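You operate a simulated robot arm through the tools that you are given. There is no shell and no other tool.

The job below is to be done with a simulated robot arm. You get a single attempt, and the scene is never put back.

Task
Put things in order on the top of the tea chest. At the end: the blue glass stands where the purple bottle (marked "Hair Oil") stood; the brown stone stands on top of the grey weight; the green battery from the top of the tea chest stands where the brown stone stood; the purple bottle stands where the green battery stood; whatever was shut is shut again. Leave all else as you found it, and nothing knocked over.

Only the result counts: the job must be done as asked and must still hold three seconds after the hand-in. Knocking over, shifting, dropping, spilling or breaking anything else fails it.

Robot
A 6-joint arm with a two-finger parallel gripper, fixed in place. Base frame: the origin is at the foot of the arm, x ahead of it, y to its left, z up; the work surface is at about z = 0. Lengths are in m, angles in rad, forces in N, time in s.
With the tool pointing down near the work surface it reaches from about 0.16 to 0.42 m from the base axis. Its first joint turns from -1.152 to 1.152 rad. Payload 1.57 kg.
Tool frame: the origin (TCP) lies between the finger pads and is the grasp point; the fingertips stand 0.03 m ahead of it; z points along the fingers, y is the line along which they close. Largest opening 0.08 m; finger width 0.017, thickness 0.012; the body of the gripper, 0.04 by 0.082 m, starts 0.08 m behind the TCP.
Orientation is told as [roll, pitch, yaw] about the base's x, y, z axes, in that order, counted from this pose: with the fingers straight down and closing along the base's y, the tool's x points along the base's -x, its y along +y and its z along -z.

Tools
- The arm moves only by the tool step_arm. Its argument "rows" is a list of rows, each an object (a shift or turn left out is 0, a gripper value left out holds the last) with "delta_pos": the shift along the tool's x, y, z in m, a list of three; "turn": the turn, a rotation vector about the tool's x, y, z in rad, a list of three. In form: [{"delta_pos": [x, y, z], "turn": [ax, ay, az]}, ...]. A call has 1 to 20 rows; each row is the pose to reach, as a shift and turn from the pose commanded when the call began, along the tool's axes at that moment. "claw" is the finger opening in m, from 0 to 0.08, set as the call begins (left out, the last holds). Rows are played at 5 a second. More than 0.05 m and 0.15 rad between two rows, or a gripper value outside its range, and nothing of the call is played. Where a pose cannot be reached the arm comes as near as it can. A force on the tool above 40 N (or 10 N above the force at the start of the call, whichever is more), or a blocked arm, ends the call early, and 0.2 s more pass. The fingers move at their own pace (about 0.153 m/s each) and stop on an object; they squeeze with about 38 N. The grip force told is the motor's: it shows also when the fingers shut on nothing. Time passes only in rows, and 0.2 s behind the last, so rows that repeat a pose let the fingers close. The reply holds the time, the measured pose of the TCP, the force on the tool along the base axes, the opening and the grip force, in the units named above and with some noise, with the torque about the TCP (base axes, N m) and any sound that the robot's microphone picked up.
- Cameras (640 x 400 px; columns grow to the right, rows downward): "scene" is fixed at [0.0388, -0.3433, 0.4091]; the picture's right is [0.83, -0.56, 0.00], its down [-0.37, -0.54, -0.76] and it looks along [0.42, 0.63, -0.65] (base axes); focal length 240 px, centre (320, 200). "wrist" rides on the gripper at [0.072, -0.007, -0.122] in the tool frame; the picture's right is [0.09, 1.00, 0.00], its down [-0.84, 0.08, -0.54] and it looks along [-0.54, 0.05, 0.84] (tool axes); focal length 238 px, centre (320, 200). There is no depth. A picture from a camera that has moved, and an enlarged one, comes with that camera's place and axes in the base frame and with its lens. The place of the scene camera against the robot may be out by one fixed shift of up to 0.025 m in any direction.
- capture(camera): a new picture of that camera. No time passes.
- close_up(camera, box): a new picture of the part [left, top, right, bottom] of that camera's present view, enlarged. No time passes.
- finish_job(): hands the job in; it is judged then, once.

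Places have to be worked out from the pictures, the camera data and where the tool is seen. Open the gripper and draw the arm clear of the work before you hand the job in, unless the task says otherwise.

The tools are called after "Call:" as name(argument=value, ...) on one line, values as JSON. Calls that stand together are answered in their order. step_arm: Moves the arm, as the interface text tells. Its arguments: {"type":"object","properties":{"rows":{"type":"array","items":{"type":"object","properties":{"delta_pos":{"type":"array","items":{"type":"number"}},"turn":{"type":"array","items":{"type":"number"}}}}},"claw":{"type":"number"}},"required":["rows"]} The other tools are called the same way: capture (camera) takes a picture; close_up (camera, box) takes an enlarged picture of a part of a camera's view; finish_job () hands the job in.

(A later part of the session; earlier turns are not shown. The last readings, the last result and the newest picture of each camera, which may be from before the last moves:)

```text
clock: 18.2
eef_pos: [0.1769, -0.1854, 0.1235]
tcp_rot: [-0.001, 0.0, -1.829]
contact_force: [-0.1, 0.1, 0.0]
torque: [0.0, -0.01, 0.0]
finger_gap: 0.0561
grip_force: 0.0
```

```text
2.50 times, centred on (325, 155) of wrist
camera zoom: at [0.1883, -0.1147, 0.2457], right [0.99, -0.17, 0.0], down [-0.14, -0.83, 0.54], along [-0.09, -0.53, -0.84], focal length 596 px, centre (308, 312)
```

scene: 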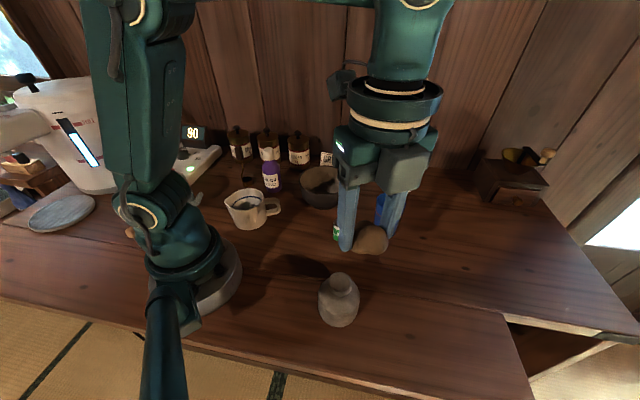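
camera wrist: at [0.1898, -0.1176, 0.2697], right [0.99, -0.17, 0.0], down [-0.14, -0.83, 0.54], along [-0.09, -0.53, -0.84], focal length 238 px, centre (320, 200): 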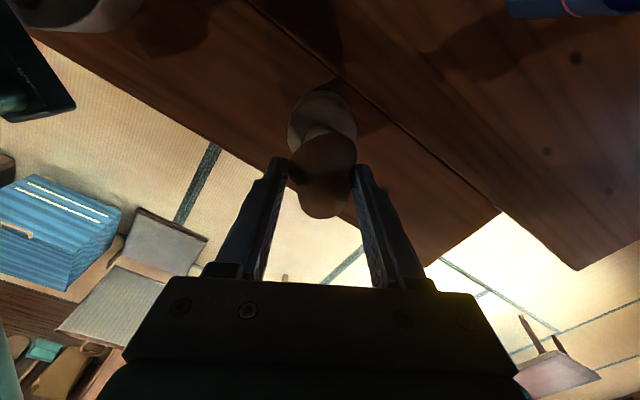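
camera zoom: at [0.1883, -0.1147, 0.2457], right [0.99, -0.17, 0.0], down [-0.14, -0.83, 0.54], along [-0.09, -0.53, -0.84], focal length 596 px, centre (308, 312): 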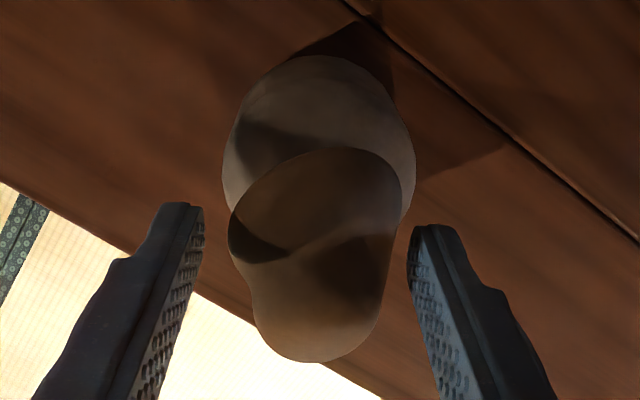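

The stone stands still on the weight with the fingers clear. I'll open fully and rise straight up.

Call:
step_arm(claw=0.08, rows=[{"delta_pos": [0, 0, 0], "turn": [0, 0, 0]}, {"delta_pos": [0, 0, 0], "turn": [0, 0, 0]}, {"delta_pos": [0, 0, -0.02], "turn": [0, 0, 0]}, {"delta_pos": [0, 0, -0.05], "turn": [0, 0, 0]}, {"delta_pos": [0, 0, -0.08], "turn": [0, 0, 0]}, {"delta_pos": [0, 0, -0.105], "turn": [0, 0, 0]}, {"delta_pos": [0, 0, -0.105], "turn": [0, 0, 0]}])

Call:
close_up(camera="scene", box=[300, 220, 400, 340])

Call:
capture(camera="wrist")

```text
clock: 19.8
eef_pos: [0.177, -0.1846, 0.2307]
tcp_rot: [0.001, 0.0, -1.83]
contact_force: [0.0, 0.3, 0.2]
torque: [0.0, 0.02, 0.03]
finger_gap: 0.0798
grip_force: 0.0
```

```text
3.33 times, centred on (350, 280) of scene
camera zoom: at [0.0388, -0.3433, 0.4091], right [0.83, -0.56, 0.0], down [-0.37, -0.54, -0.76], along [0.42, 0.63, -0.65], focal length 800 px, centre (220, -67)
```

zoom: 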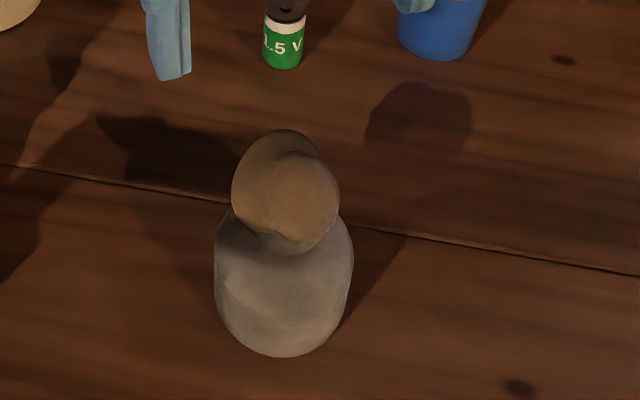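

```text
taken
camera wrist: at [0.1885, -0.1145, 0.3532], right [0.99, -0.17, 0.0], down [-0.14, -0.83, 0.54], along [-0.09, -0.53, -0.84], focal length 238 px, centre (320, 200)
```

wrist: 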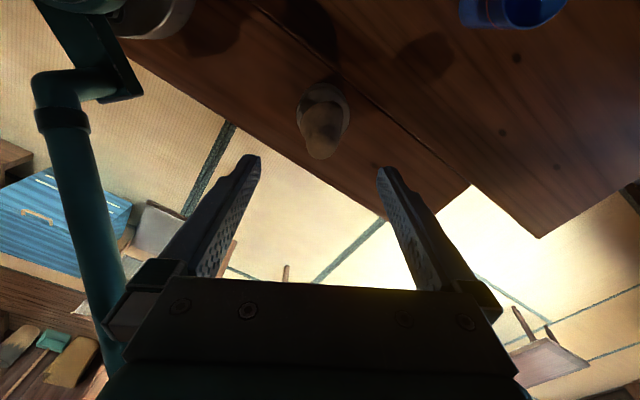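

The stone stands on the weight on its own. Next I move over toward the battery, turning the gripper back, to localise it with the wrist camera.

Call:
step_arm(rows=[{"delta_pos": [0.0136, 0.0059, 0.0], "turn": [0, 0, -0.133]}, {"delta_pos": [0.0272, 0.0119, 0.0], "turn": [0, 0, -0.267]}, {"delta_pos": [0.0408, 0.0178, 0.0], "turn": [0, 0, -0.4]}, {"delta_pos": [0.0544, 0.0238, 0.0], "turn": [0, 0, -0.533]}, {"delta_pos": [0.068, 0.0297, 0.0], "turn": [0, 0, -0.667]}, {"delta_pos": [0.0816, 0.0357, 0.003], "turn": [0, 0, -0.8]}, {"delta_pos": [0.0952, 0.0416, 0.005], "turn": [0, 0, -0.933]}, {"delta_pos": [0.1088, 0.0476, 0.01], "turn": [0, 0, -1.067]}, {"delta_pos": [0.1224, 0.0535, 0.01], "turn": [0, 0, -1.2]}, {"delta_pos": [0.1224, 0.0535, 0.01], "turn": [0, 0, -1.2]}])

Call:
capture(camera="wrist")

Call:
close_up(camera="scene", box=[300, 220, 440, 340])

```text
clock: 22.0
eef_pos: [0.2606, -0.0803, 0.2199]
tcp_rot: [0.002, 0.001, -0.628]
contact_force: [-0.5, -0.7, 0.5]
torque: [0.02, -0.02, 0.01]
finger_gap: 0.0799
grip_force: 0.1
```

```text
taken
camera wrist: at [0.1981, -0.0444, 0.3415], right [0.51, 0.86, 0.0], down [0.72, -0.43, 0.54], along [0.47, -0.28, -0.84], focal length 238 px, centre (320, 200)
```

wrist: 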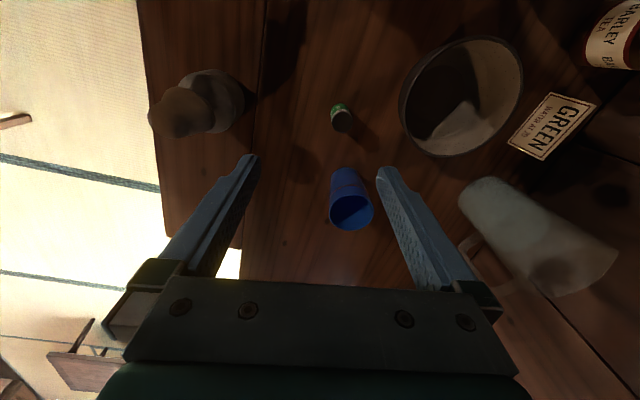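

```text
3.33 times, centred on (370, 280) of scene
camera zoom: at [0.0388, -0.3433, 0.4091], right [0.83, -0.56, 0.0], down [-0.37, -0.54, -0.76], along [0.42, 0.63, -0.65], focal length 800 px, centre (153, -67)
```

zoom: 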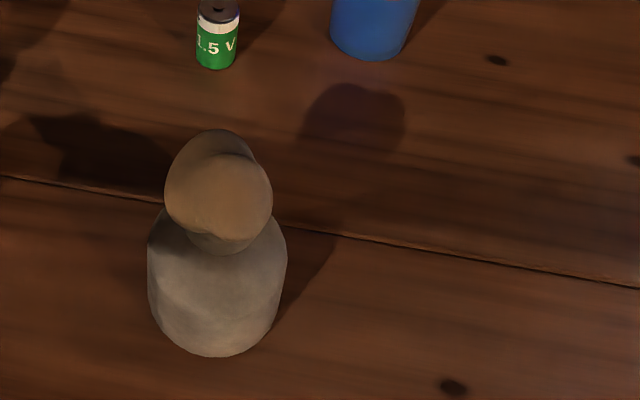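

Stone still steady. I'll zoom in on battery and glass to triangulate.

Call:
close_up(camera="wrist", box=[310, 85, 390, 145])

Call:
close_up(camera="wrist", box=[305, 150, 405, 240])

```text
6.67 times, centred on (350, 115) of wrist
camera zoom: at [0.1981, -0.0444, 0.3415], right [0.51, 0.86, 0.0], down [0.72, -0.43, 0.54], along [0.47, -0.28, -0.84], focal length 1589 px, centre (120, 767)
```

zoom: 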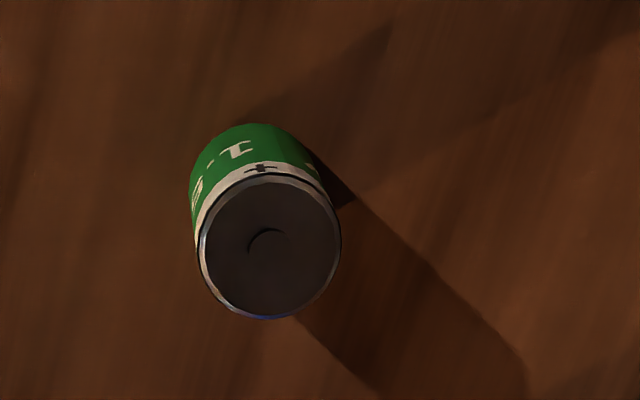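

```text
4.44 times, centred on (355, 195) of wrist
camera zoom: at [0.1981, -0.0444, 0.3415], right [0.51, 0.86, 0.0], down [0.72, -0.43, 0.54], along [0.47, -0.28, -0.84], focal length 1059 px, centre (164, 222)
```

zoom: 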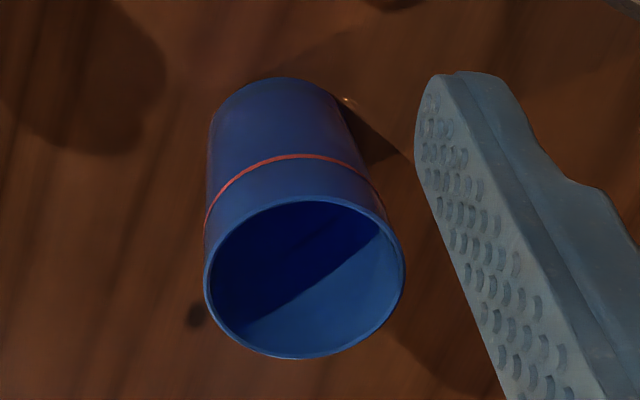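

The battery comes out at (0.280,-0.0615), 26 mm in diameter and about 50 mm tall; the glass at about (0.378,-0.1035), ~0.09 tall and empty. I'll descend over the battery part-way and verify.

Call:
step_arm(rows=[{"delta_pos": [-0.0023, 0.0133, 0.03], "turn": [0, 0, 0]}, {"delta_pos": [-0.0046, 0.0266, 0.06], "turn": [0, 0, 0]}, {"delta_pos": [-0.0046, 0.0266, 0.09], "turn": [0, 0, 0]}, {"delta_pos": [-0.0046, 0.0266, 0.115], "turn": [0, 0, 0]}, {"delta_pos": [-0.0046, 0.0266, 0.115], "turn": [0, 0, 0]}])

Call:
capture(camera="wrist")

Call:
close_up(camera="scene", box=[290, 160, 430, 260])

```text
clock: 23.2
eef_pos: [0.2803, -0.0623, 0.1062]
tcp_rot: [-0.001, 0.0, -0.63]
contact_force: [-0.1, 0.0, 0.1]
torque: [-0.03, 0.02, -0.01]
finger_gap: 0.0802
grip_force: 0.1
```

```text
taken
camera wrist: at [0.2189, -0.0263, 0.2271], right [0.51, 0.86, 0.0], down [0.72, -0.43, 0.54], along [0.47, -0.28, -0.84], focal length 238 px, centre (320, 200)
```

wrist: 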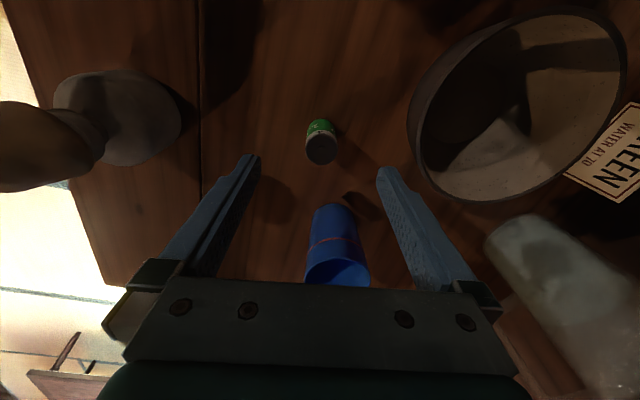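

```text
4.00 times, centred on (360, 210) of scene
camera zoom: at [0.0388, -0.3433, 0.4091], right [0.83, -0.56, 0.0], down [-0.37, -0.54, -0.76], along [0.42, 0.63, -0.65], focal length 960 px, centre (160, 160)
```

zoom: 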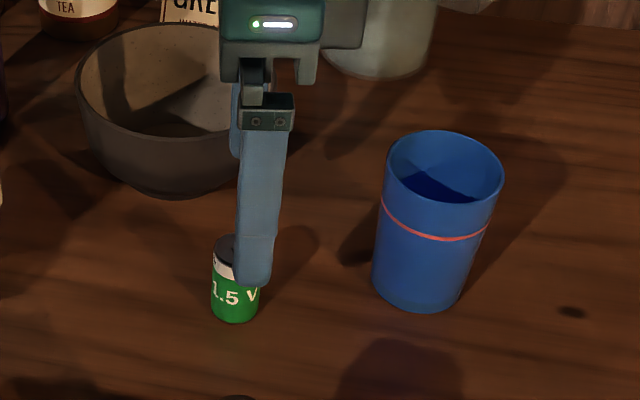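

Nearly aligned; I'll zoom to measure the remaining offset.

Call:
close_up(camera="wrist", box=[290, 105, 350, 175])

```text
5.71 times, centred on (320, 140) of wrist
camera zoom: at [0.2189, -0.0263, 0.2271], right [0.51, 0.86, 0.0], down [0.72, -0.43, 0.54], along [0.47, -0.28, -0.84], focal length 1362 px, centre (320, 543)
```

zoom: 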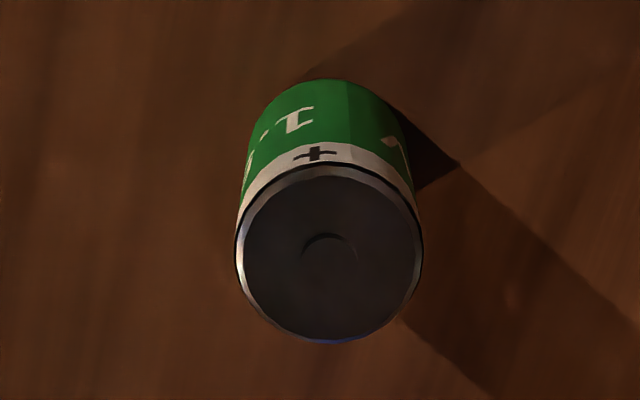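

The battery is about 3 mm toward the base from the tool axis. I'll correct and descend to grasp height (tips ~8 mm above the table).

Call:
step_arm(rows=[{"delta_pos": [0.003, 0.001, 0.02], "turn": [0, 0, 0]}, {"delta_pos": [0.003, 0.001, 0.045], "turn": [0, 0, 0]}, {"delta_pos": [0.003, 0.001, 0.068], "turn": [0, 0, 0]}, {"delta_pos": [0.003, 0.001, 0.068], "turn": [0, 0, 0]}])

Call:
capture(camera="wrist")

Call:
close_up(camera="scene", box=[290, 160, 430, 260])

```text
clock: 24.2
eef_pos: [0.2769, -0.0604, 0.0355]
tcp_rot: [-0.002, 0.0, -0.63]
contact_force: [-0.3, 0.1, 0.3]
torque: [0.02, 0.03, -0.01]
finger_gap: 0.0799
grip_force: 0.1
```

```text
taken
camera wrist: at [0.2151, -0.024, 0.1583], right [0.51, 0.86, 0.0], down [0.72, -0.43, 0.54], along [0.47, -0.28, -0.84], focal length 238 px, centre (320, 200)
```

wrist: 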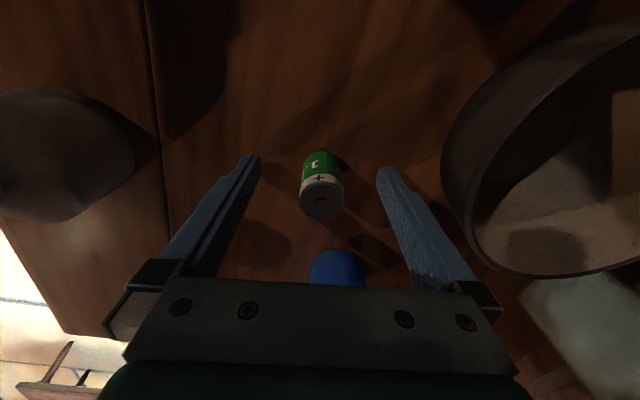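

```text
4.00 times, centred on (360, 210) of scene
camera zoom: at [0.0388, -0.3433, 0.4091], right [0.83, -0.56, 0.0], down [-0.37, -0.54, -0.76], along [0.42, 0.63, -0.65], focal length 960 px, centre (160, 160)
```

zoom: 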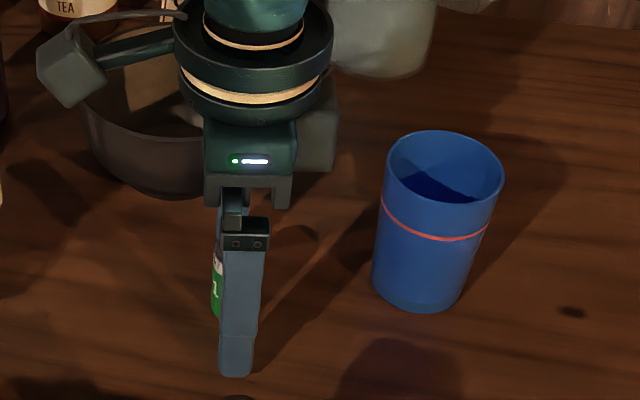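

Battery is between the pads, about 2–3 mm off along the pads; I'll nudge 2 mm and close.

Call:
step_arm(rows=[{"delta_pos": [0.0025, 0.0005, 0], "turn": [0, 0, 0]}, {"delta_pos": [0.0025, 0.0005, 0], "turn": [0, 0, 0]}])

Call:
step_arm(claw=0.032, rows=[{"delta_pos": [0, 0, 0], "turn": [0, 0, 0]}, {"delta_pos": [0, 0, 0], "turn": [0, 0, 0]}])

Call:
close_up(camera="wrist", box=[240, 120, 400, 240])

```text
clock: 24.8
eef_pos: [0.2768, -0.0578, 0.0363]
tcp_rot: [0.0, 0.0, -0.628]
contact_force: [-0.2, -0.4, -0.5]
torque: [-0.02, 0.02, -0.01]
finger_gap: 0.0798
grip_force: 0.0
```

```text
clock: 25.4
eef_pos: [0.2759, -0.0591, 0.0369]
tcp_rot: [0.0, -0.001, -0.632]
contact_force: [0.2, 0.1, 0.1]
torque: [-0.01, -0.05, 0.0]
finger_gap: 0.0319
grip_force: 0.1
```

```text
3.33 times, centred on (320, 180) of wrist
camera zoom: at [0.2134, -0.0216, 0.1584], right [0.51, 0.86, 0.0], down [0.72, -0.43, 0.54], along [0.47, -0.28, -0.84], focal length 794 px, centre (320, 267)
```

zoom: 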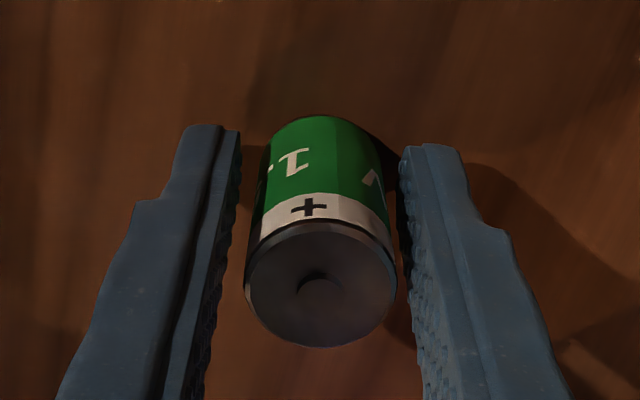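

Perfectly centred now, so the battery stood at about (0.2765,-0.0585). I'll close the grip.

Call:
step_arm(claw=0.0, rows=[{"delta_pos": [0, 0, 0], "turn": [0, 0, 0]}, {"delta_pos": [0, 0, 0], "turn": [0, 0, 0]}, {"delta_pos": [0, 0, 0], "turn": [0, 0, 0]}])

Call:
step_arm(rows=[{"delta_pos": [0, 0, -0.01], "turn": [0, 0, 0]}, {"delta_pos": [0, 0, -0.04], "turn": [0, 0, 0]}, {"delta_pos": [0, 0, -0.08], "turn": [0, 0, 0]}, {"delta_pos": [0, 0, -0.12], "turn": [0, 0, 0]}, {"delta_pos": [0, 0, -0.12], "turn": [0, 0, 0]}])

Call:
capture(camera="wrist")

Call:
capture(camera="scene")

```text
clock: 26.2
eef_pos: [0.276, -0.0574, 0.0355]
tcp_rot: [0.001, 0.001, -0.628]
contact_force: [0.5, -0.3, -0.6]
torque: [0.02, 0.03, 0.0]
finger_gap: 0.0245
grip_force: 35.6
```

```text
clock: 27.4
eef_pos: [0.2775, -0.0587, 0.1561]
tcp_rot: [-0.001, 0.001, -0.629]
contact_force: [-0.5, 0.2, -0.1]
torque: [0.02, -0.01, 0.0]
finger_gap: 0.0247
grip_force: 36.8
```

```text
taken
camera wrist: at [0.2145, -0.0213, 0.2784], right [0.51, 0.86, 0.0], down [0.72, -0.43, 0.54], along [0.47, -0.28, -0.84], focal length 238 px, centre (320, 200)
```

wrist: 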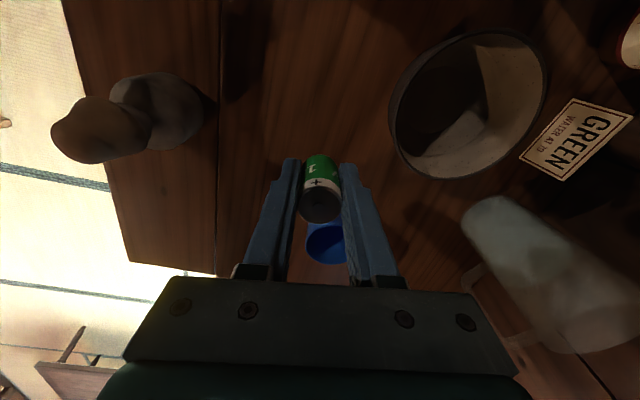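

```text
taken
```

scene: 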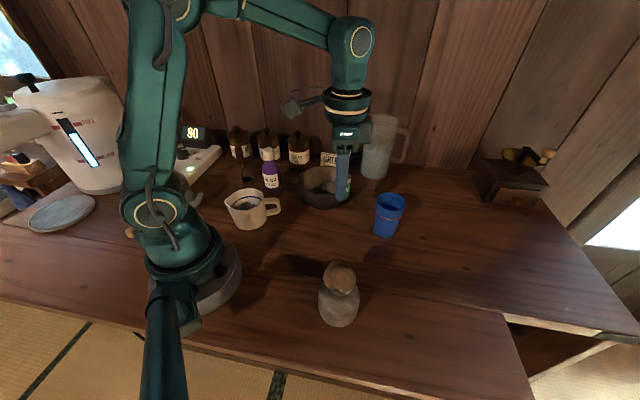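

The battery is held upright. I'll carry it over the stone's former place (0.322,-0.2155) at a safe height.

Call:
step_arm(rows=[{"delta_pos": [-0.0324, -0.0253, 0.0], "turn": [0, 0, 0]}, {"delta_pos": [-0.0647, -0.0506, 0.0], "turn": [0, 0, 0]}, {"delta_pos": [-0.0971, -0.0759, 0.0], "turn": [0, 0, 0]}, {"delta_pos": [-0.1293, -0.1008, 0.0], "turn": [0, 0, 0]}, {"delta_pos": [-0.1293, -0.1008, 0.0], "turn": [0, 0, 0]}])

Call:
capture(camera="wrist")

Call:
capture(camera="scene")

```text
clock: 28.6
eef_pos: [0.3201, -0.2145, 0.1545]
tcp_rot: [0.001, 0.001, -0.629]
contact_force: [0.0, -0.4, -0.4]
torque: [0.04, -0.01, 0.01]
finger_gap: 0.0245
grip_force: 36.3
```

```text
taken
camera wrist: at [0.2572, -0.1787, 0.2769], right [0.51, 0.86, 0.0], down [0.72, -0.43, 0.54], along [0.46, -0.28, -0.84], focal length 238 px, centre (320, 200)
```

wrist: 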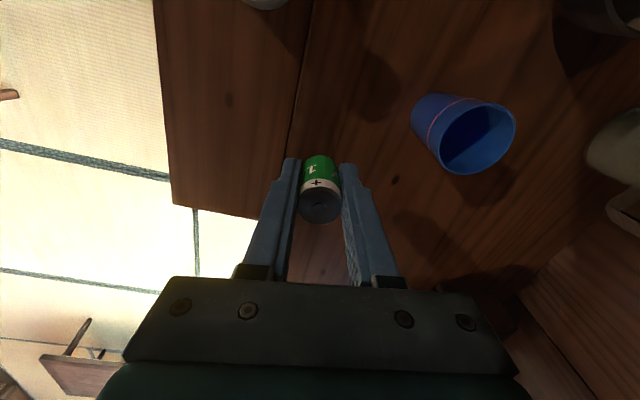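

```text
taken
```

scene: 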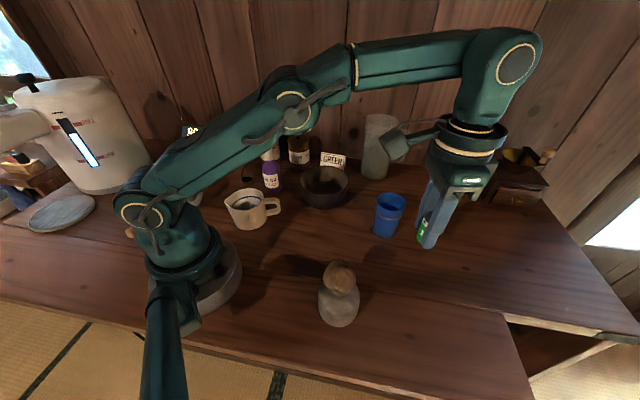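

I'll trim 3 mm and lower to just above the table.

Call:
step_arm(rows=[{"delta_pos": [-0.0022, 0.0021, 0.03], "turn": [0, 0, 0]}, {"delta_pos": [-0.0022, 0.0021, 0.065], "turn": [0, 0, 0]}, {"delta_pos": [-0.0022, 0.0021, 0.1], "turn": [0, 0, 0]}, {"delta_pos": [-0.0022, 0.0021, 0.115], "turn": [0, 0, 0]}, {"delta_pos": [-0.0022, 0.0021, 0.115], "turn": [0, 0, 0]}])

Call:
capture(camera="wrist")

```text
clock: 29.8
eef_pos: [0.3235, -0.2153, 0.0409]
tcp_rot: [0.001, 0.0, -0.63]
contact_force: [0.6, 0.7, -0.4]
torque: [0.0, 0.0, -0.04]
finger_gap: 0.0248
grip_force: 36.3
```

```text
taken
camera wrist: at [0.2605, -0.1785, 0.1626], right [0.51, 0.86, 0.0], down [0.72, -0.43, 0.54], along [0.47, -0.28, -0.84], focal length 238 px, centre (320, 200)
```

wrist: 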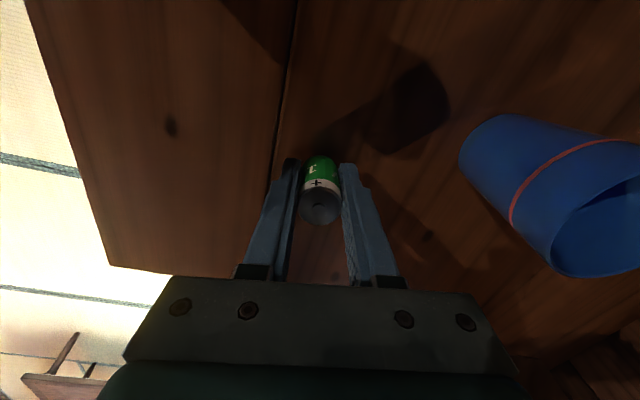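

Position (0.3228,-0.2152) is good; about 4 mm remain. I'll lower gently until touch.

Call:
step_arm(rows=[{"delta_pos": [0, 0, 0.002], "turn": [0, 0, 0]}, {"delta_pos": [0, 0, 0.0035], "turn": [0, 0, 0]}, {"delta_pos": [0, 0, 0.0035], "turn": [0, 0, 0]}])

```text
clock: 30.6
eef_pos: [0.3238, -0.2143, 0.0365]
tcp_rot: [-0.001, 0.0, -0.631]
contact_force: [-0.9, -0.3, 0.0]
torque: [0.02, 0.02, -0.01]
finger_gap: 0.0245
grip_force: 35.8
```

Call:
step_arm(rows=[{"delta_pos": [0, 0, 0.0006], "turn": [0, 0, 0]}, {"delta_pos": [0, 0, 0.0006], "turn": [0, 0, 0]}])

Call:
close_up(camera="wrist", box=[260, 120, 380, 240])

```text
clock: 31.2
eef_pos: [0.3239, -0.215, 0.0377]
tcp_rot: [0.002, -0.002, -0.629]
contact_force: [-0.4, -0.3, -0.3]
torque: [0.01, 0.04, -0.03]
finger_gap: 0.0248
grip_force: 36.3
```

```text
3.33 times, centred on (320, 180) of wrist
camera zoom: at [0.2618, -0.1783, 0.1592], right [0.51, 0.86, 0.0], down [0.72, -0.43, 0.54], along [0.47, -0.28, -0.84], focal length 794 px, centre (320, 267)
```

zoom: 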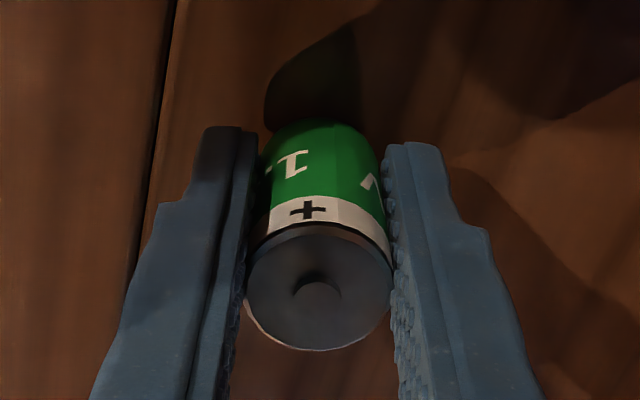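

No force yet; I'll lower in further sub-millimetre steps.

Call:
step_arm(rows=[{"delta_pos": [0, 0, 0.0006], "turn": [0, 0, 0]}, {"delta_pos": [0, 0, 0.0006], "turn": [0, 0, 0]}])

```text
clock: 31.8
eef_pos: [0.3242, -0.2151, 0.037]
tcp_rot: [-0.001, 0.0, -0.63]
contact_force: [-0.1, -0.8, -0.5]
torque: [-0.01, 0.0, 0.03]
finger_gap: 0.0247
grip_force: 36.9
```

Call:
step_arm(rows=[{"delta_pos": [0, 0, 0.0006], "turn": [0, 0, 0]}, {"delta_pos": [0, 0, 0.0006], "turn": [0, 0, 0]}])

```text
clock: 32.4
eef_pos: [0.3242, -0.2164, 0.0364]
tcp_rot: [-0.002, -0.001, -0.632]
contact_force: [-0.1, 1.7, 4.5]
torque: [0.04, 0.06, 0.0]
finger_gap: 0.0247
grip_force: 36.0
```

Touch-down (4.5 N). I'll open the fingers slightly, then fully, to leave the battery standing.

Call:
step_arm(claw=0.034, rows=[{"delta_pos": [0, 0, 0], "turn": [0, 0, 0]}, {"delta_pos": [0, 0, 0], "turn": [0, 0, 0]}, {"delta_pos": [0, 0, 0], "turn": [0, 0, 0]}])

Call:
close_up(camera="wrist", box=[240, 100, 400, 240])

```text
clock: 33.2
eef_pos: [0.324, -0.2139, 0.0365]
tcp_rot: [0.0, 0.0, -0.63]
contact_force: [1.0, -0.3, -0.4]
torque: [0.05, 0.0, -0.02]
finger_gap: 0.0338
grip_force: 0.0
```

```text
2.86 times, centred on (320, 170) of wrist
camera zoom: at [0.2616, -0.1783, 0.158], right [0.51, 0.86, 0.0], down [0.72, -0.43, 0.54], along [0.47, -0.28, -0.84], focal length 681 px, centre (320, 286)
```

zoom: 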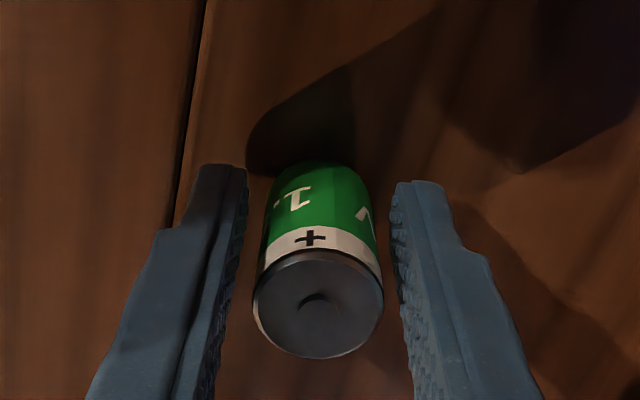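

The battery stands on its own. I'll open fully, rise and retract toward the middle at a safe height.

Call:
step_arm(claw=0.08, rows=[{"delta_pos": [0, 0, 0], "turn": [0, 0, 0]}, {"delta_pos": [0, 0, 0], "turn": [0, 0, 0]}, {"delta_pos": [0, 0, -0.03], "turn": [0, 0, 0]}, {"delta_pos": [0, 0, -0.07], "turn": [0, 0, 0]}, {"delta_pos": [0, 0, -0.11], "turn": [0, 0, 0]}, {"delta_pos": [0.03, 0.01, -0.13], "turn": [0, 0, 0]}, {"delta_pos": [0.06, 0.03, -0.15], "turn": [0, 0, 0]}, {"delta_pos": [0.09, 0.05, -0.17], "turn": [0, 0, 0]}, {"delta_pos": [0.12, 0.07, -0.19], "turn": [0, 0, 0]}, {"delta_pos": [0.12, 0.07, -0.19], "turn": [0, 0, 0]}])

Call:
capture(camera="wrist")

Call:
capture(camera="scene")

```text
clock: 35.4
eef_pos: [0.2674, -0.087, 0.2269]
tcp_rot: [0.0, 0.0, -0.63]
contact_force: [0.6, 0.5, -0.3]
torque: [0.01, -0.03, 0.0]
finger_gap: 0.0801
grip_force: 0.0
```

```text
taken
camera wrist: at [0.2049, -0.0506, 0.3487], right [0.51, 0.86, 0.0], down [0.72, -0.43, 0.54], along [0.47, -0.28, -0.84], focal length 238 px, centre (320, 200)
```

wrist: 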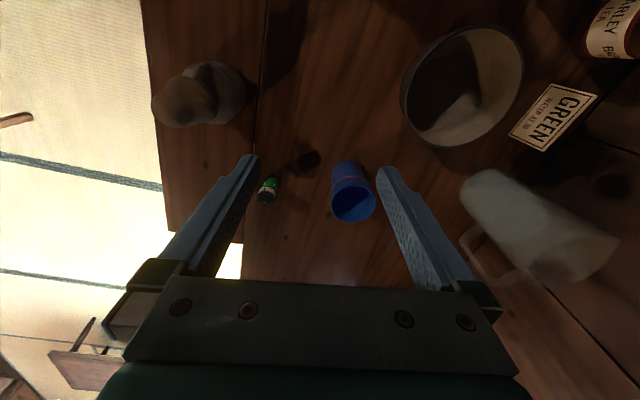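

```text
taken
```

scene: 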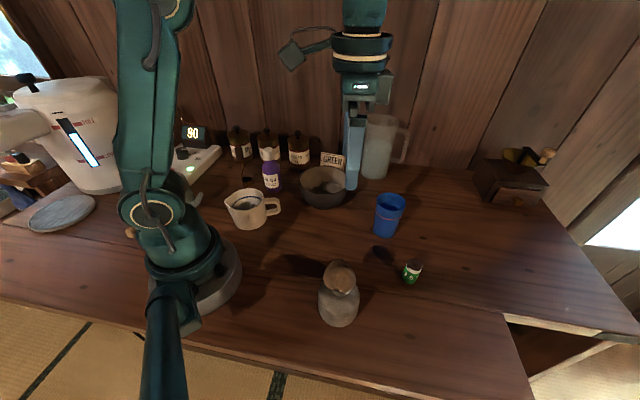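

The battery stands where the stone was. Now I swing over toward the purple bottle and look at it from above.

Call:
step_arm(rows=[{"delta_pos": [0.017, 0.012, -0.0008], "turn": [0, 0, -0.123]}, {"delta_pos": [0.034, 0.0239, -0.0016], "turn": [0, 0, -0.246]}, {"delta_pos": [0.0511, 0.0359, -0.0024], "turn": [0, 0, -0.369]}, {"delta_pos": [0.0681, 0.0479, -0.0032], "turn": [0, 0, -0.492]}, {"delta_pos": [0.0851, 0.0599, -0.004], "turn": [0, 0, -0.615]}, {"delta_pos": [0.1021, 0.0718, -0.0048], "turn": [0, 0, -0.738]}, {"delta_pos": [0.1191, 0.0838, -0.0056], "turn": [0, 0, -0.861]}, {"delta_pos": [0.1362, 0.0958, -0.0064], "turn": [0, 0, -0.984]}, {"delta_pos": [0.1532, 0.1077, -0.0072], "turn": [0, 0, -1.107]}, {"delta_pos": [0.1702, 0.1197, -0.008], "turn": [0, 0, -1.23]}, {"delta_pos": [0.1702, 0.1197, -0.008], "turn": [0, 0, -1.23]}])

Call:
capture(camera="wrist")

Call:
capture(camera="scene")

```text
clock: 37.8
eef_pos: [0.2009, 0.1111, 0.2337]
tcp_rot: [-0.001, -0.001, 0.603]
contact_force: [0.2, -0.4, -0.6]
torque: [0.02, 0.02, 0.01]
finger_gap: 0.0798
grip_force: 0.0
```

```text
taken
camera wrist: at [0.145, 0.0637, 0.356], right [-0.64, 0.77, 0.0], down [0.65, 0.54, 0.54], along [0.42, 0.35, -0.84], focal length 238 px, centre (320, 200)
```

wrist: 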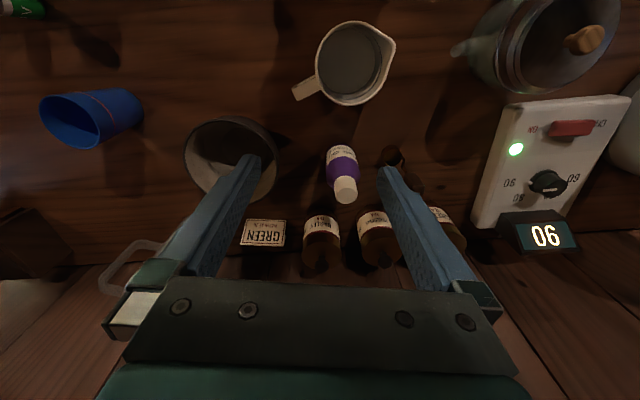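

```text
taken
```

scene: 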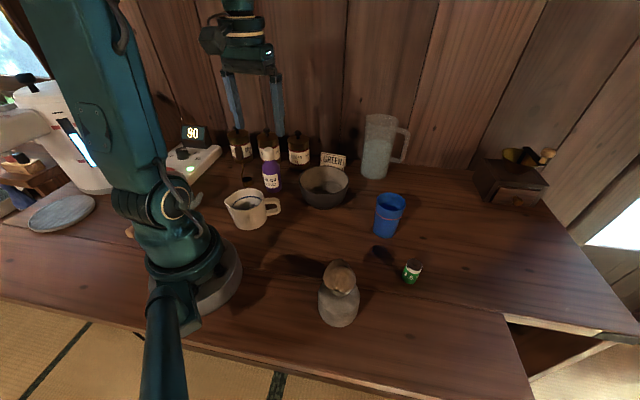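

I can see the bottle between the fingers' lines, with the jars, scoop, cup and bowl around it. I'll zoom.

Call:
close_up(camera="wrist", box=[280, 130, 400, 220])

Call:
close_up(camera="wrist", box=[170, 10, 480, 280])

Call:
close_up(camera="scene", box=[220, 115, 340, 215])

```text
4.44 times, centred on (340, 175) of wrist
camera zoom: at [0.145, 0.0637, 0.356], right [-0.64, 0.77, 0.0], down [0.65, 0.54, 0.54], along [0.42, 0.35, -0.84], focal length 1059 px, centre (231, 311)
```

zoom: 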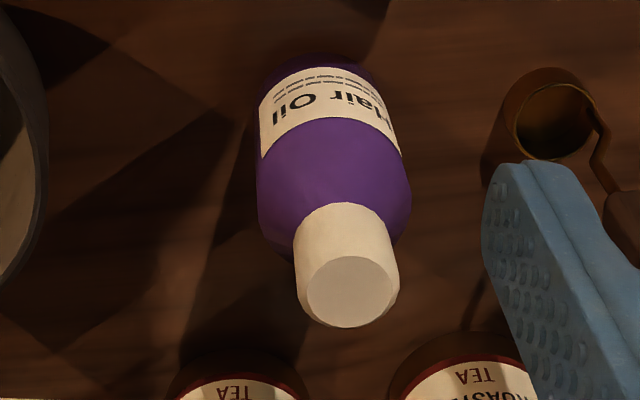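

```text
1.48 times, centred on (325, 145) of wrist
camera zoom: at [0.145, 0.0637, 0.356], right [-0.64, 0.77, 0.0], down [0.65, 0.54, 0.54], along [0.42, 0.35, -0.84], focal length 353 px, centre (313, 282)
```

zoom: 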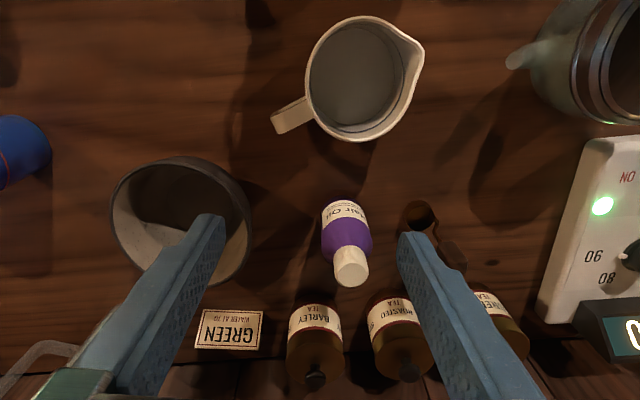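

```text
4.00 times, centred on (280, 165) of scene
camera zoom: at [0.0388, -0.3433, 0.4091], right [0.83, -0.56, 0.0], down [-0.37, -0.54, -0.76], along [0.42, 0.63, -0.65], focal length 960 px, centre (480, 340)
```

zoom: 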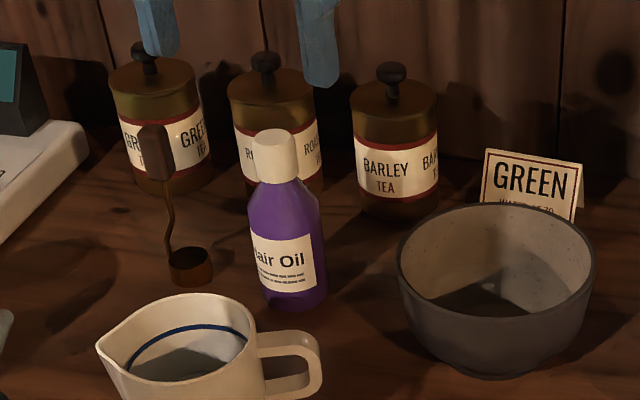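

The bottle's axis comes out at about (0.239,0.182), ~0.12 tall with a ~46 mm body; the scoop lies to its back-left, so I'll turn the gripper to yaw 0, which keeps the fingers clear of it, and move above the bottle.

Call:
step_arm(rows=[{"delta_pos": [-0.0119, 0.0062, 0.0057], "turn": [0, 0, 0.1005]}, {"delta_pos": [-0.0239, 0.0123, 0.0113], "turn": [0, 0, 0.201]}, {"delta_pos": [-0.0358, 0.0185, 0.017], "turn": [0, 0, 0.3015]}, {"delta_pos": [-0.0477, 0.0246, 0.0227], "turn": [0, 0, 0.402]}, {"delta_pos": [-0.0597, 0.0308, 0.0283], "turn": [0, 0, 0.5025]}, {"delta_pos": [-0.0716, 0.0369, 0.034], "turn": [0, 0, 0.603]}, {"delta_pos": [-0.0716, 0.0369, 0.034], "turn": [0, 0, 0.603]}])

Call:
capture(camera="wrist")

Call:
close_up(camera="wrist", box=[260, 80, 390, 200])

Call:
close_up(camera="scene", box=[200, 75, 360, 215])

```text
clock: 39.4
eef_pos: [0.2394, 0.1812, 0.2005]
tcp_rot: [-0.001, 0.001, -0.003]
contact_force: [-0.1, -0.2, -0.4]
torque: [-0.02, 0.0, 0.05]
finger_gap: 0.0799
grip_force: 0.0
```

```text
taken
camera wrist: at [0.167, 0.174, 0.3212], right [-0.09, 1.0, 0.0], down [0.84, 0.07, 0.54], along [0.54, 0.05, -0.84], focal length 238 px, centre (320, 200)
```

wrist: 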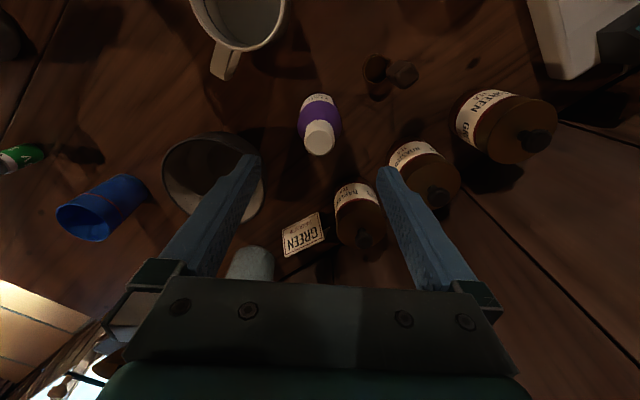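

```text
3.33 times, centred on (325, 140) of wrist
camera zoom: at [0.167, 0.174, 0.3212], right [-0.09, 1.0, 0.0], down [0.84, 0.07, 0.54], along [0.54, 0.05, -0.84], focal length 794 px, centre (303, 400)
```

zoom: 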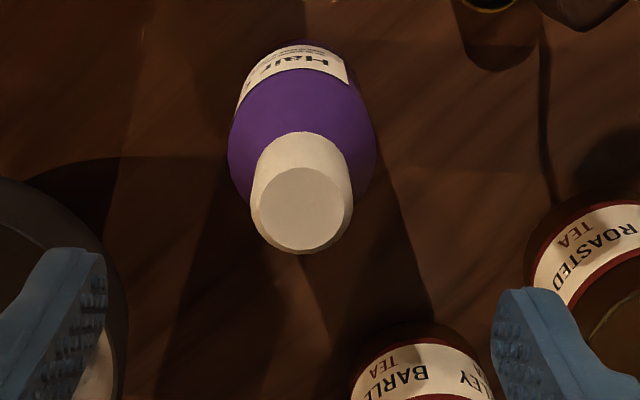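

```text
2.86 times, centred on (280, 145) of scene
camera zoom: at [0.0388, -0.3433, 0.4091], right [0.83, -0.56, 0.0], down [-0.37, -0.54, -0.76], along [0.42, 0.63, -0.65], focal length 686 px, centre (434, 357)
```

zoom: 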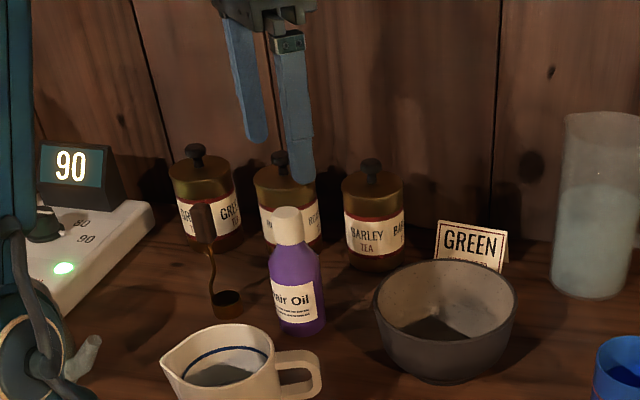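

Two views give the bottle's axis at (0.237,0.180), cap top at 0.123. I'll shift 2 mm and descend part-way, with the cap entering between the open fingers.

Call:
step_arm(rows=[{"delta_pos": [0.002, -0.001, 0.02], "turn": [0, 0, 0]}, {"delta_pos": [0.002, -0.001, 0.045], "turn": [0, 0, 0]}, {"delta_pos": [0.002, -0.001, 0.07], "turn": [0, 0, 0]}, {"delta_pos": [0.002, -0.001, 0.07], "turn": [0, 0, 0]}])

Call:
capture(camera="wrist")

Call:
close_up(camera="scene", box=[200, 75, 360, 215])

```text
clock: 40.4
eef_pos: [0.2373, 0.1795, 0.1293]
tcp_rot: [0.0, 0.001, -0.002]
contact_force: [0.2, 0.4, -0.5]
torque: [-0.03, 0.03, -0.04]
finger_gap: 0.0801
grip_force: 0.1
```

```text
taken
camera wrist: at [0.1658, 0.1725, 0.2507], right [-0.09, 1.0, 0.0], down [0.84, 0.08, 0.54], along [0.54, 0.05, -0.84], focal length 238 px, centre (320, 200)
```

wrist: 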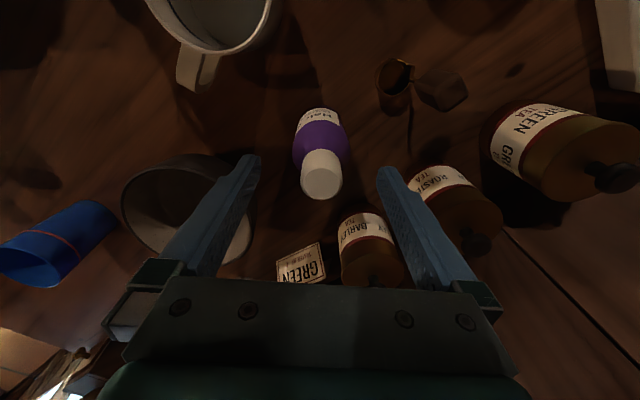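

```text
2.86 times, centred on (280, 145) of scene
camera zoom: at [0.0388, -0.3433, 0.4091], right [0.83, -0.56, 0.0], down [-0.37, -0.54, -0.76], along [0.42, 0.63, -0.65], focal length 686 px, centre (434, 357)
```

zoom: 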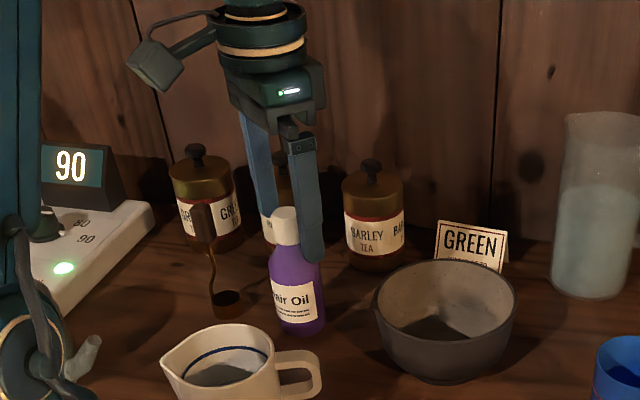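

Nearly aligned; a zoom to quantify.

Call:
close_up(camera="wrist", box=[270, 95, 370, 215])

```text
3.33 times, centred on (320, 155) of wrist
camera zoom: at [0.1658, 0.1725, 0.2507], right [-0.09, 1.0, 0.0], down [0.84, 0.08, 0.54], along [0.54, 0.05, -0.84], focal length 794 px, centre (320, 350)
```

zoom: 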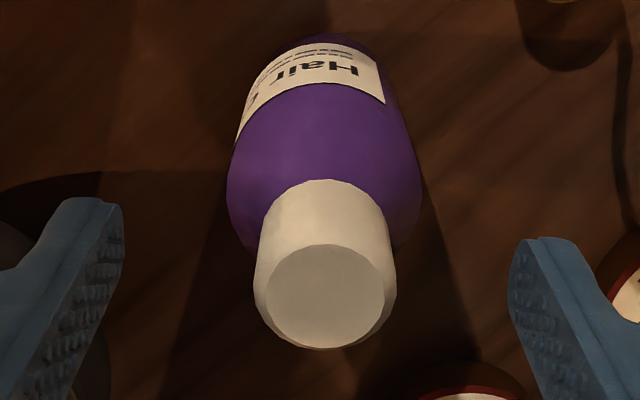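

The bottle is ~2 mm nearer to the base; I'll correct and descend to grip height z ≈ 0.058 (palm stays ~1.5 cm above the cap).

Call:
step_arm(rows=[{"delta_pos": [0.002, 0.0005, 0.02], "turn": [0, 0, 0]}, {"delta_pos": [0.002, 0.0005, 0.045], "turn": [0, 0, 0]}, {"delta_pos": [0.002, 0.0005, 0.071], "turn": [0, 0, 0]}, {"delta_pos": [0.002, 0.0005, 0.071], "turn": [0, 0, 0]}])

Call:
capture(camera="wrist")

Call:
close_up(camera="scene", box=[200, 75, 360, 215])

```text
clock: 41.4
eef_pos: [0.2359, 0.1805, 0.0583]
tcp_rot: [0.0, 0.0, -0.003]
contact_force: [0.3, -0.4, -0.7]
torque: [0.0, -0.01, -0.02]
finger_gap: 0.0799
grip_force: 0.0
```

```text
taken
camera wrist: at [0.1628, 0.1738, 0.1803], right [-0.09, 1.0, 0.0], down [0.84, 0.08, 0.54], along [0.54, 0.05, -0.84], focal length 238 px, centre (320, 200)
```

wrist: 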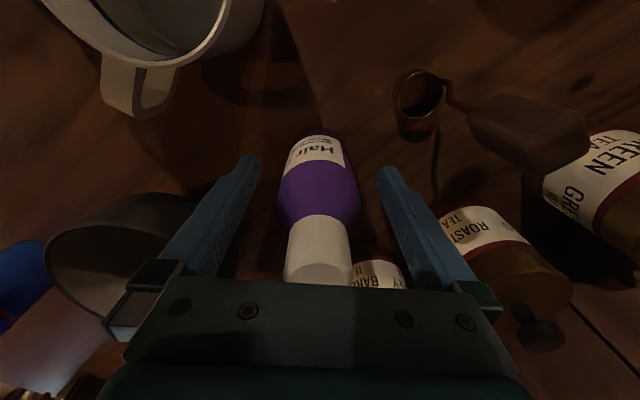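

```text
2.86 times, centred on (280, 145) of scene
camera zoom: at [0.0388, -0.3433, 0.4091], right [0.83, -0.56, 0.0], down [-0.37, -0.54, -0.76], along [0.42, 0.63, -0.65], focal length 686 px, centre (434, 357)
```

zoom: 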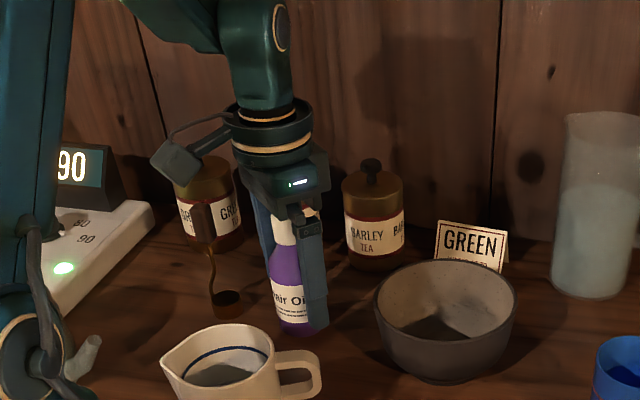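

Bottle is centred between the fingers. I'll close near contact first, then grip.

Call:
step_arm(claw=0.052, rows=[{"delta_pos": [0, 0, 0], "turn": [0, 0, 0]}, {"delta_pos": [0, 0, 0], "turn": [0, 0, 0]}])

Call:
close_up(camera="wrist", box=[220, 100, 420, 300])

```text
clock: 42.0
eef_pos: [0.2361, 0.1824, 0.0586]
tcp_rot: [-0.002, 0.001, -0.001]
contact_force: [0.7, -0.6, 0.6]
torque: [-0.01, -0.01, 0.01]
finger_gap: 0.052
grip_force: 0.1
```

```text
2.00 times, centred on (320, 200) of wrist
camera zoom: at [0.1629, 0.1738, 0.1806], right [-0.09, 1.0, 0.0], down [0.84, 0.08, 0.54], along [0.54, 0.05, -0.84], focal length 477 px, centre (320, 200)
```

zoom: 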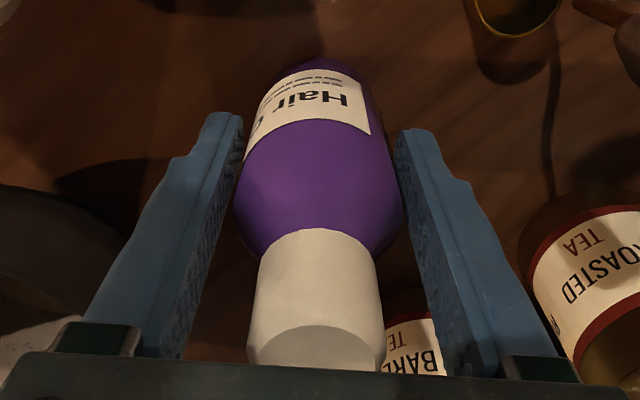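

Centred; now the full grip, followed by a slow lift.

Call:
step_arm(claw=0.0, rows=[{"delta_pos": [0, 0, 0], "turn": [0, 0, 0]}, {"delta_pos": [0, 0, 0], "turn": [0, 0, 0]}, {"delta_pos": [0, 0, 0], "turn": [0, 0, 0]}])

Call:
close_up(camera="wrist", box=[220, 100, 420, 300])

```text
clock: 42.8
eef_pos: [0.2361, 0.1806, 0.0593]
tcp_rot: [0.0, -0.001, -0.003]
contact_force: [-0.9, -0.6, 0.6]
torque: [0.0, -0.01, 0.02]
finger_gap: 0.0449
grip_force: 37.9
```

```text
2.00 times, centred on (320, 200) of wrist
camera zoom: at [0.1629, 0.1738, 0.1806], right [-0.09, 1.0, 0.0], down [0.84, 0.08, 0.54], along [0.54, 0.05, -0.84], focal length 477 px, centre (320, 200)
```

zoom: 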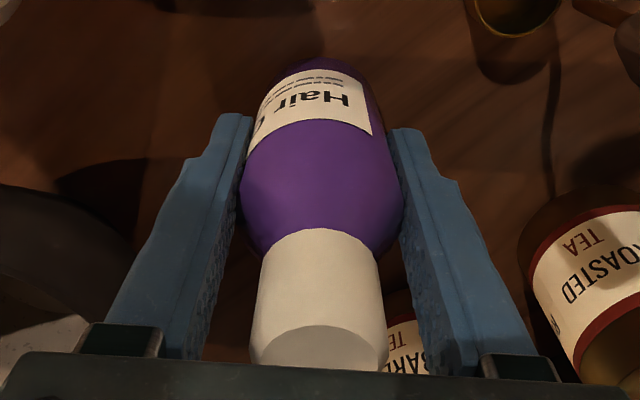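

Gripped at 45 mm width. Lifting slowly, straight up.

Call:
step_arm(rows=[{"delta_pos": [0, 0, -0.005], "turn": [0, 0, 0]}, {"delta_pos": [0, 0, -0.02], "turn": [0, 0, 0]}, {"delta_pos": [0, 0, -0.05], "turn": [0, 0, 0]}, {"delta_pos": [0, 0, -0.085], "turn": [0, 0, 0]}, {"delta_pos": [0, 0, -0.12], "turn": [0, 0, 0]}, {"delta_pos": [0, 0, -0.13], "turn": [0, 0, 0]}, {"delta_pos": [0, 0, -0.13], "turn": [0, 0, 0]}])

Call:
capture(camera="wrist")

Call:
capture(camera="scene")

```text
clock: 44.4
eef_pos: [0.234, 0.1795, 0.1901]
tcp_rot: [-0.001, -0.001, 0.0]
contact_force: [0.2, 0.2, -2.0]
torque: [0.0, 0.01, 0.01]
finger_gap: 0.0448
grip_force: 38.1
```

```text
taken
camera wrist: at [0.1618, 0.1726, 0.3111], right [-0.09, 1.0, 0.0], down [0.84, 0.08, 0.54], along [0.54, 0.05, -0.84], focal length 238 px, centre (320, 200)
```

wrist: 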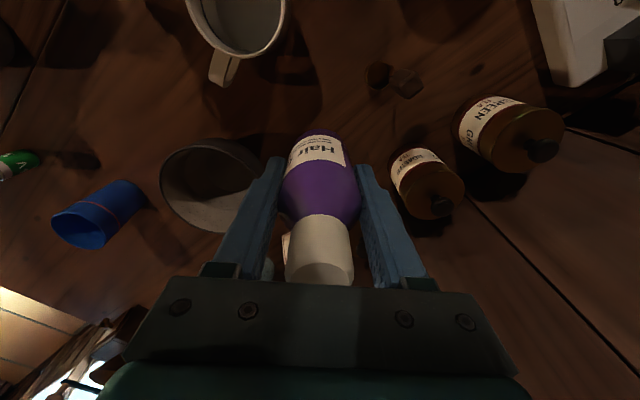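

```text
taken
```

scene: 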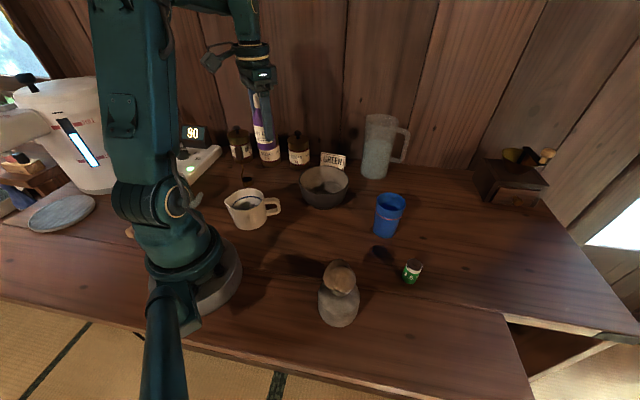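

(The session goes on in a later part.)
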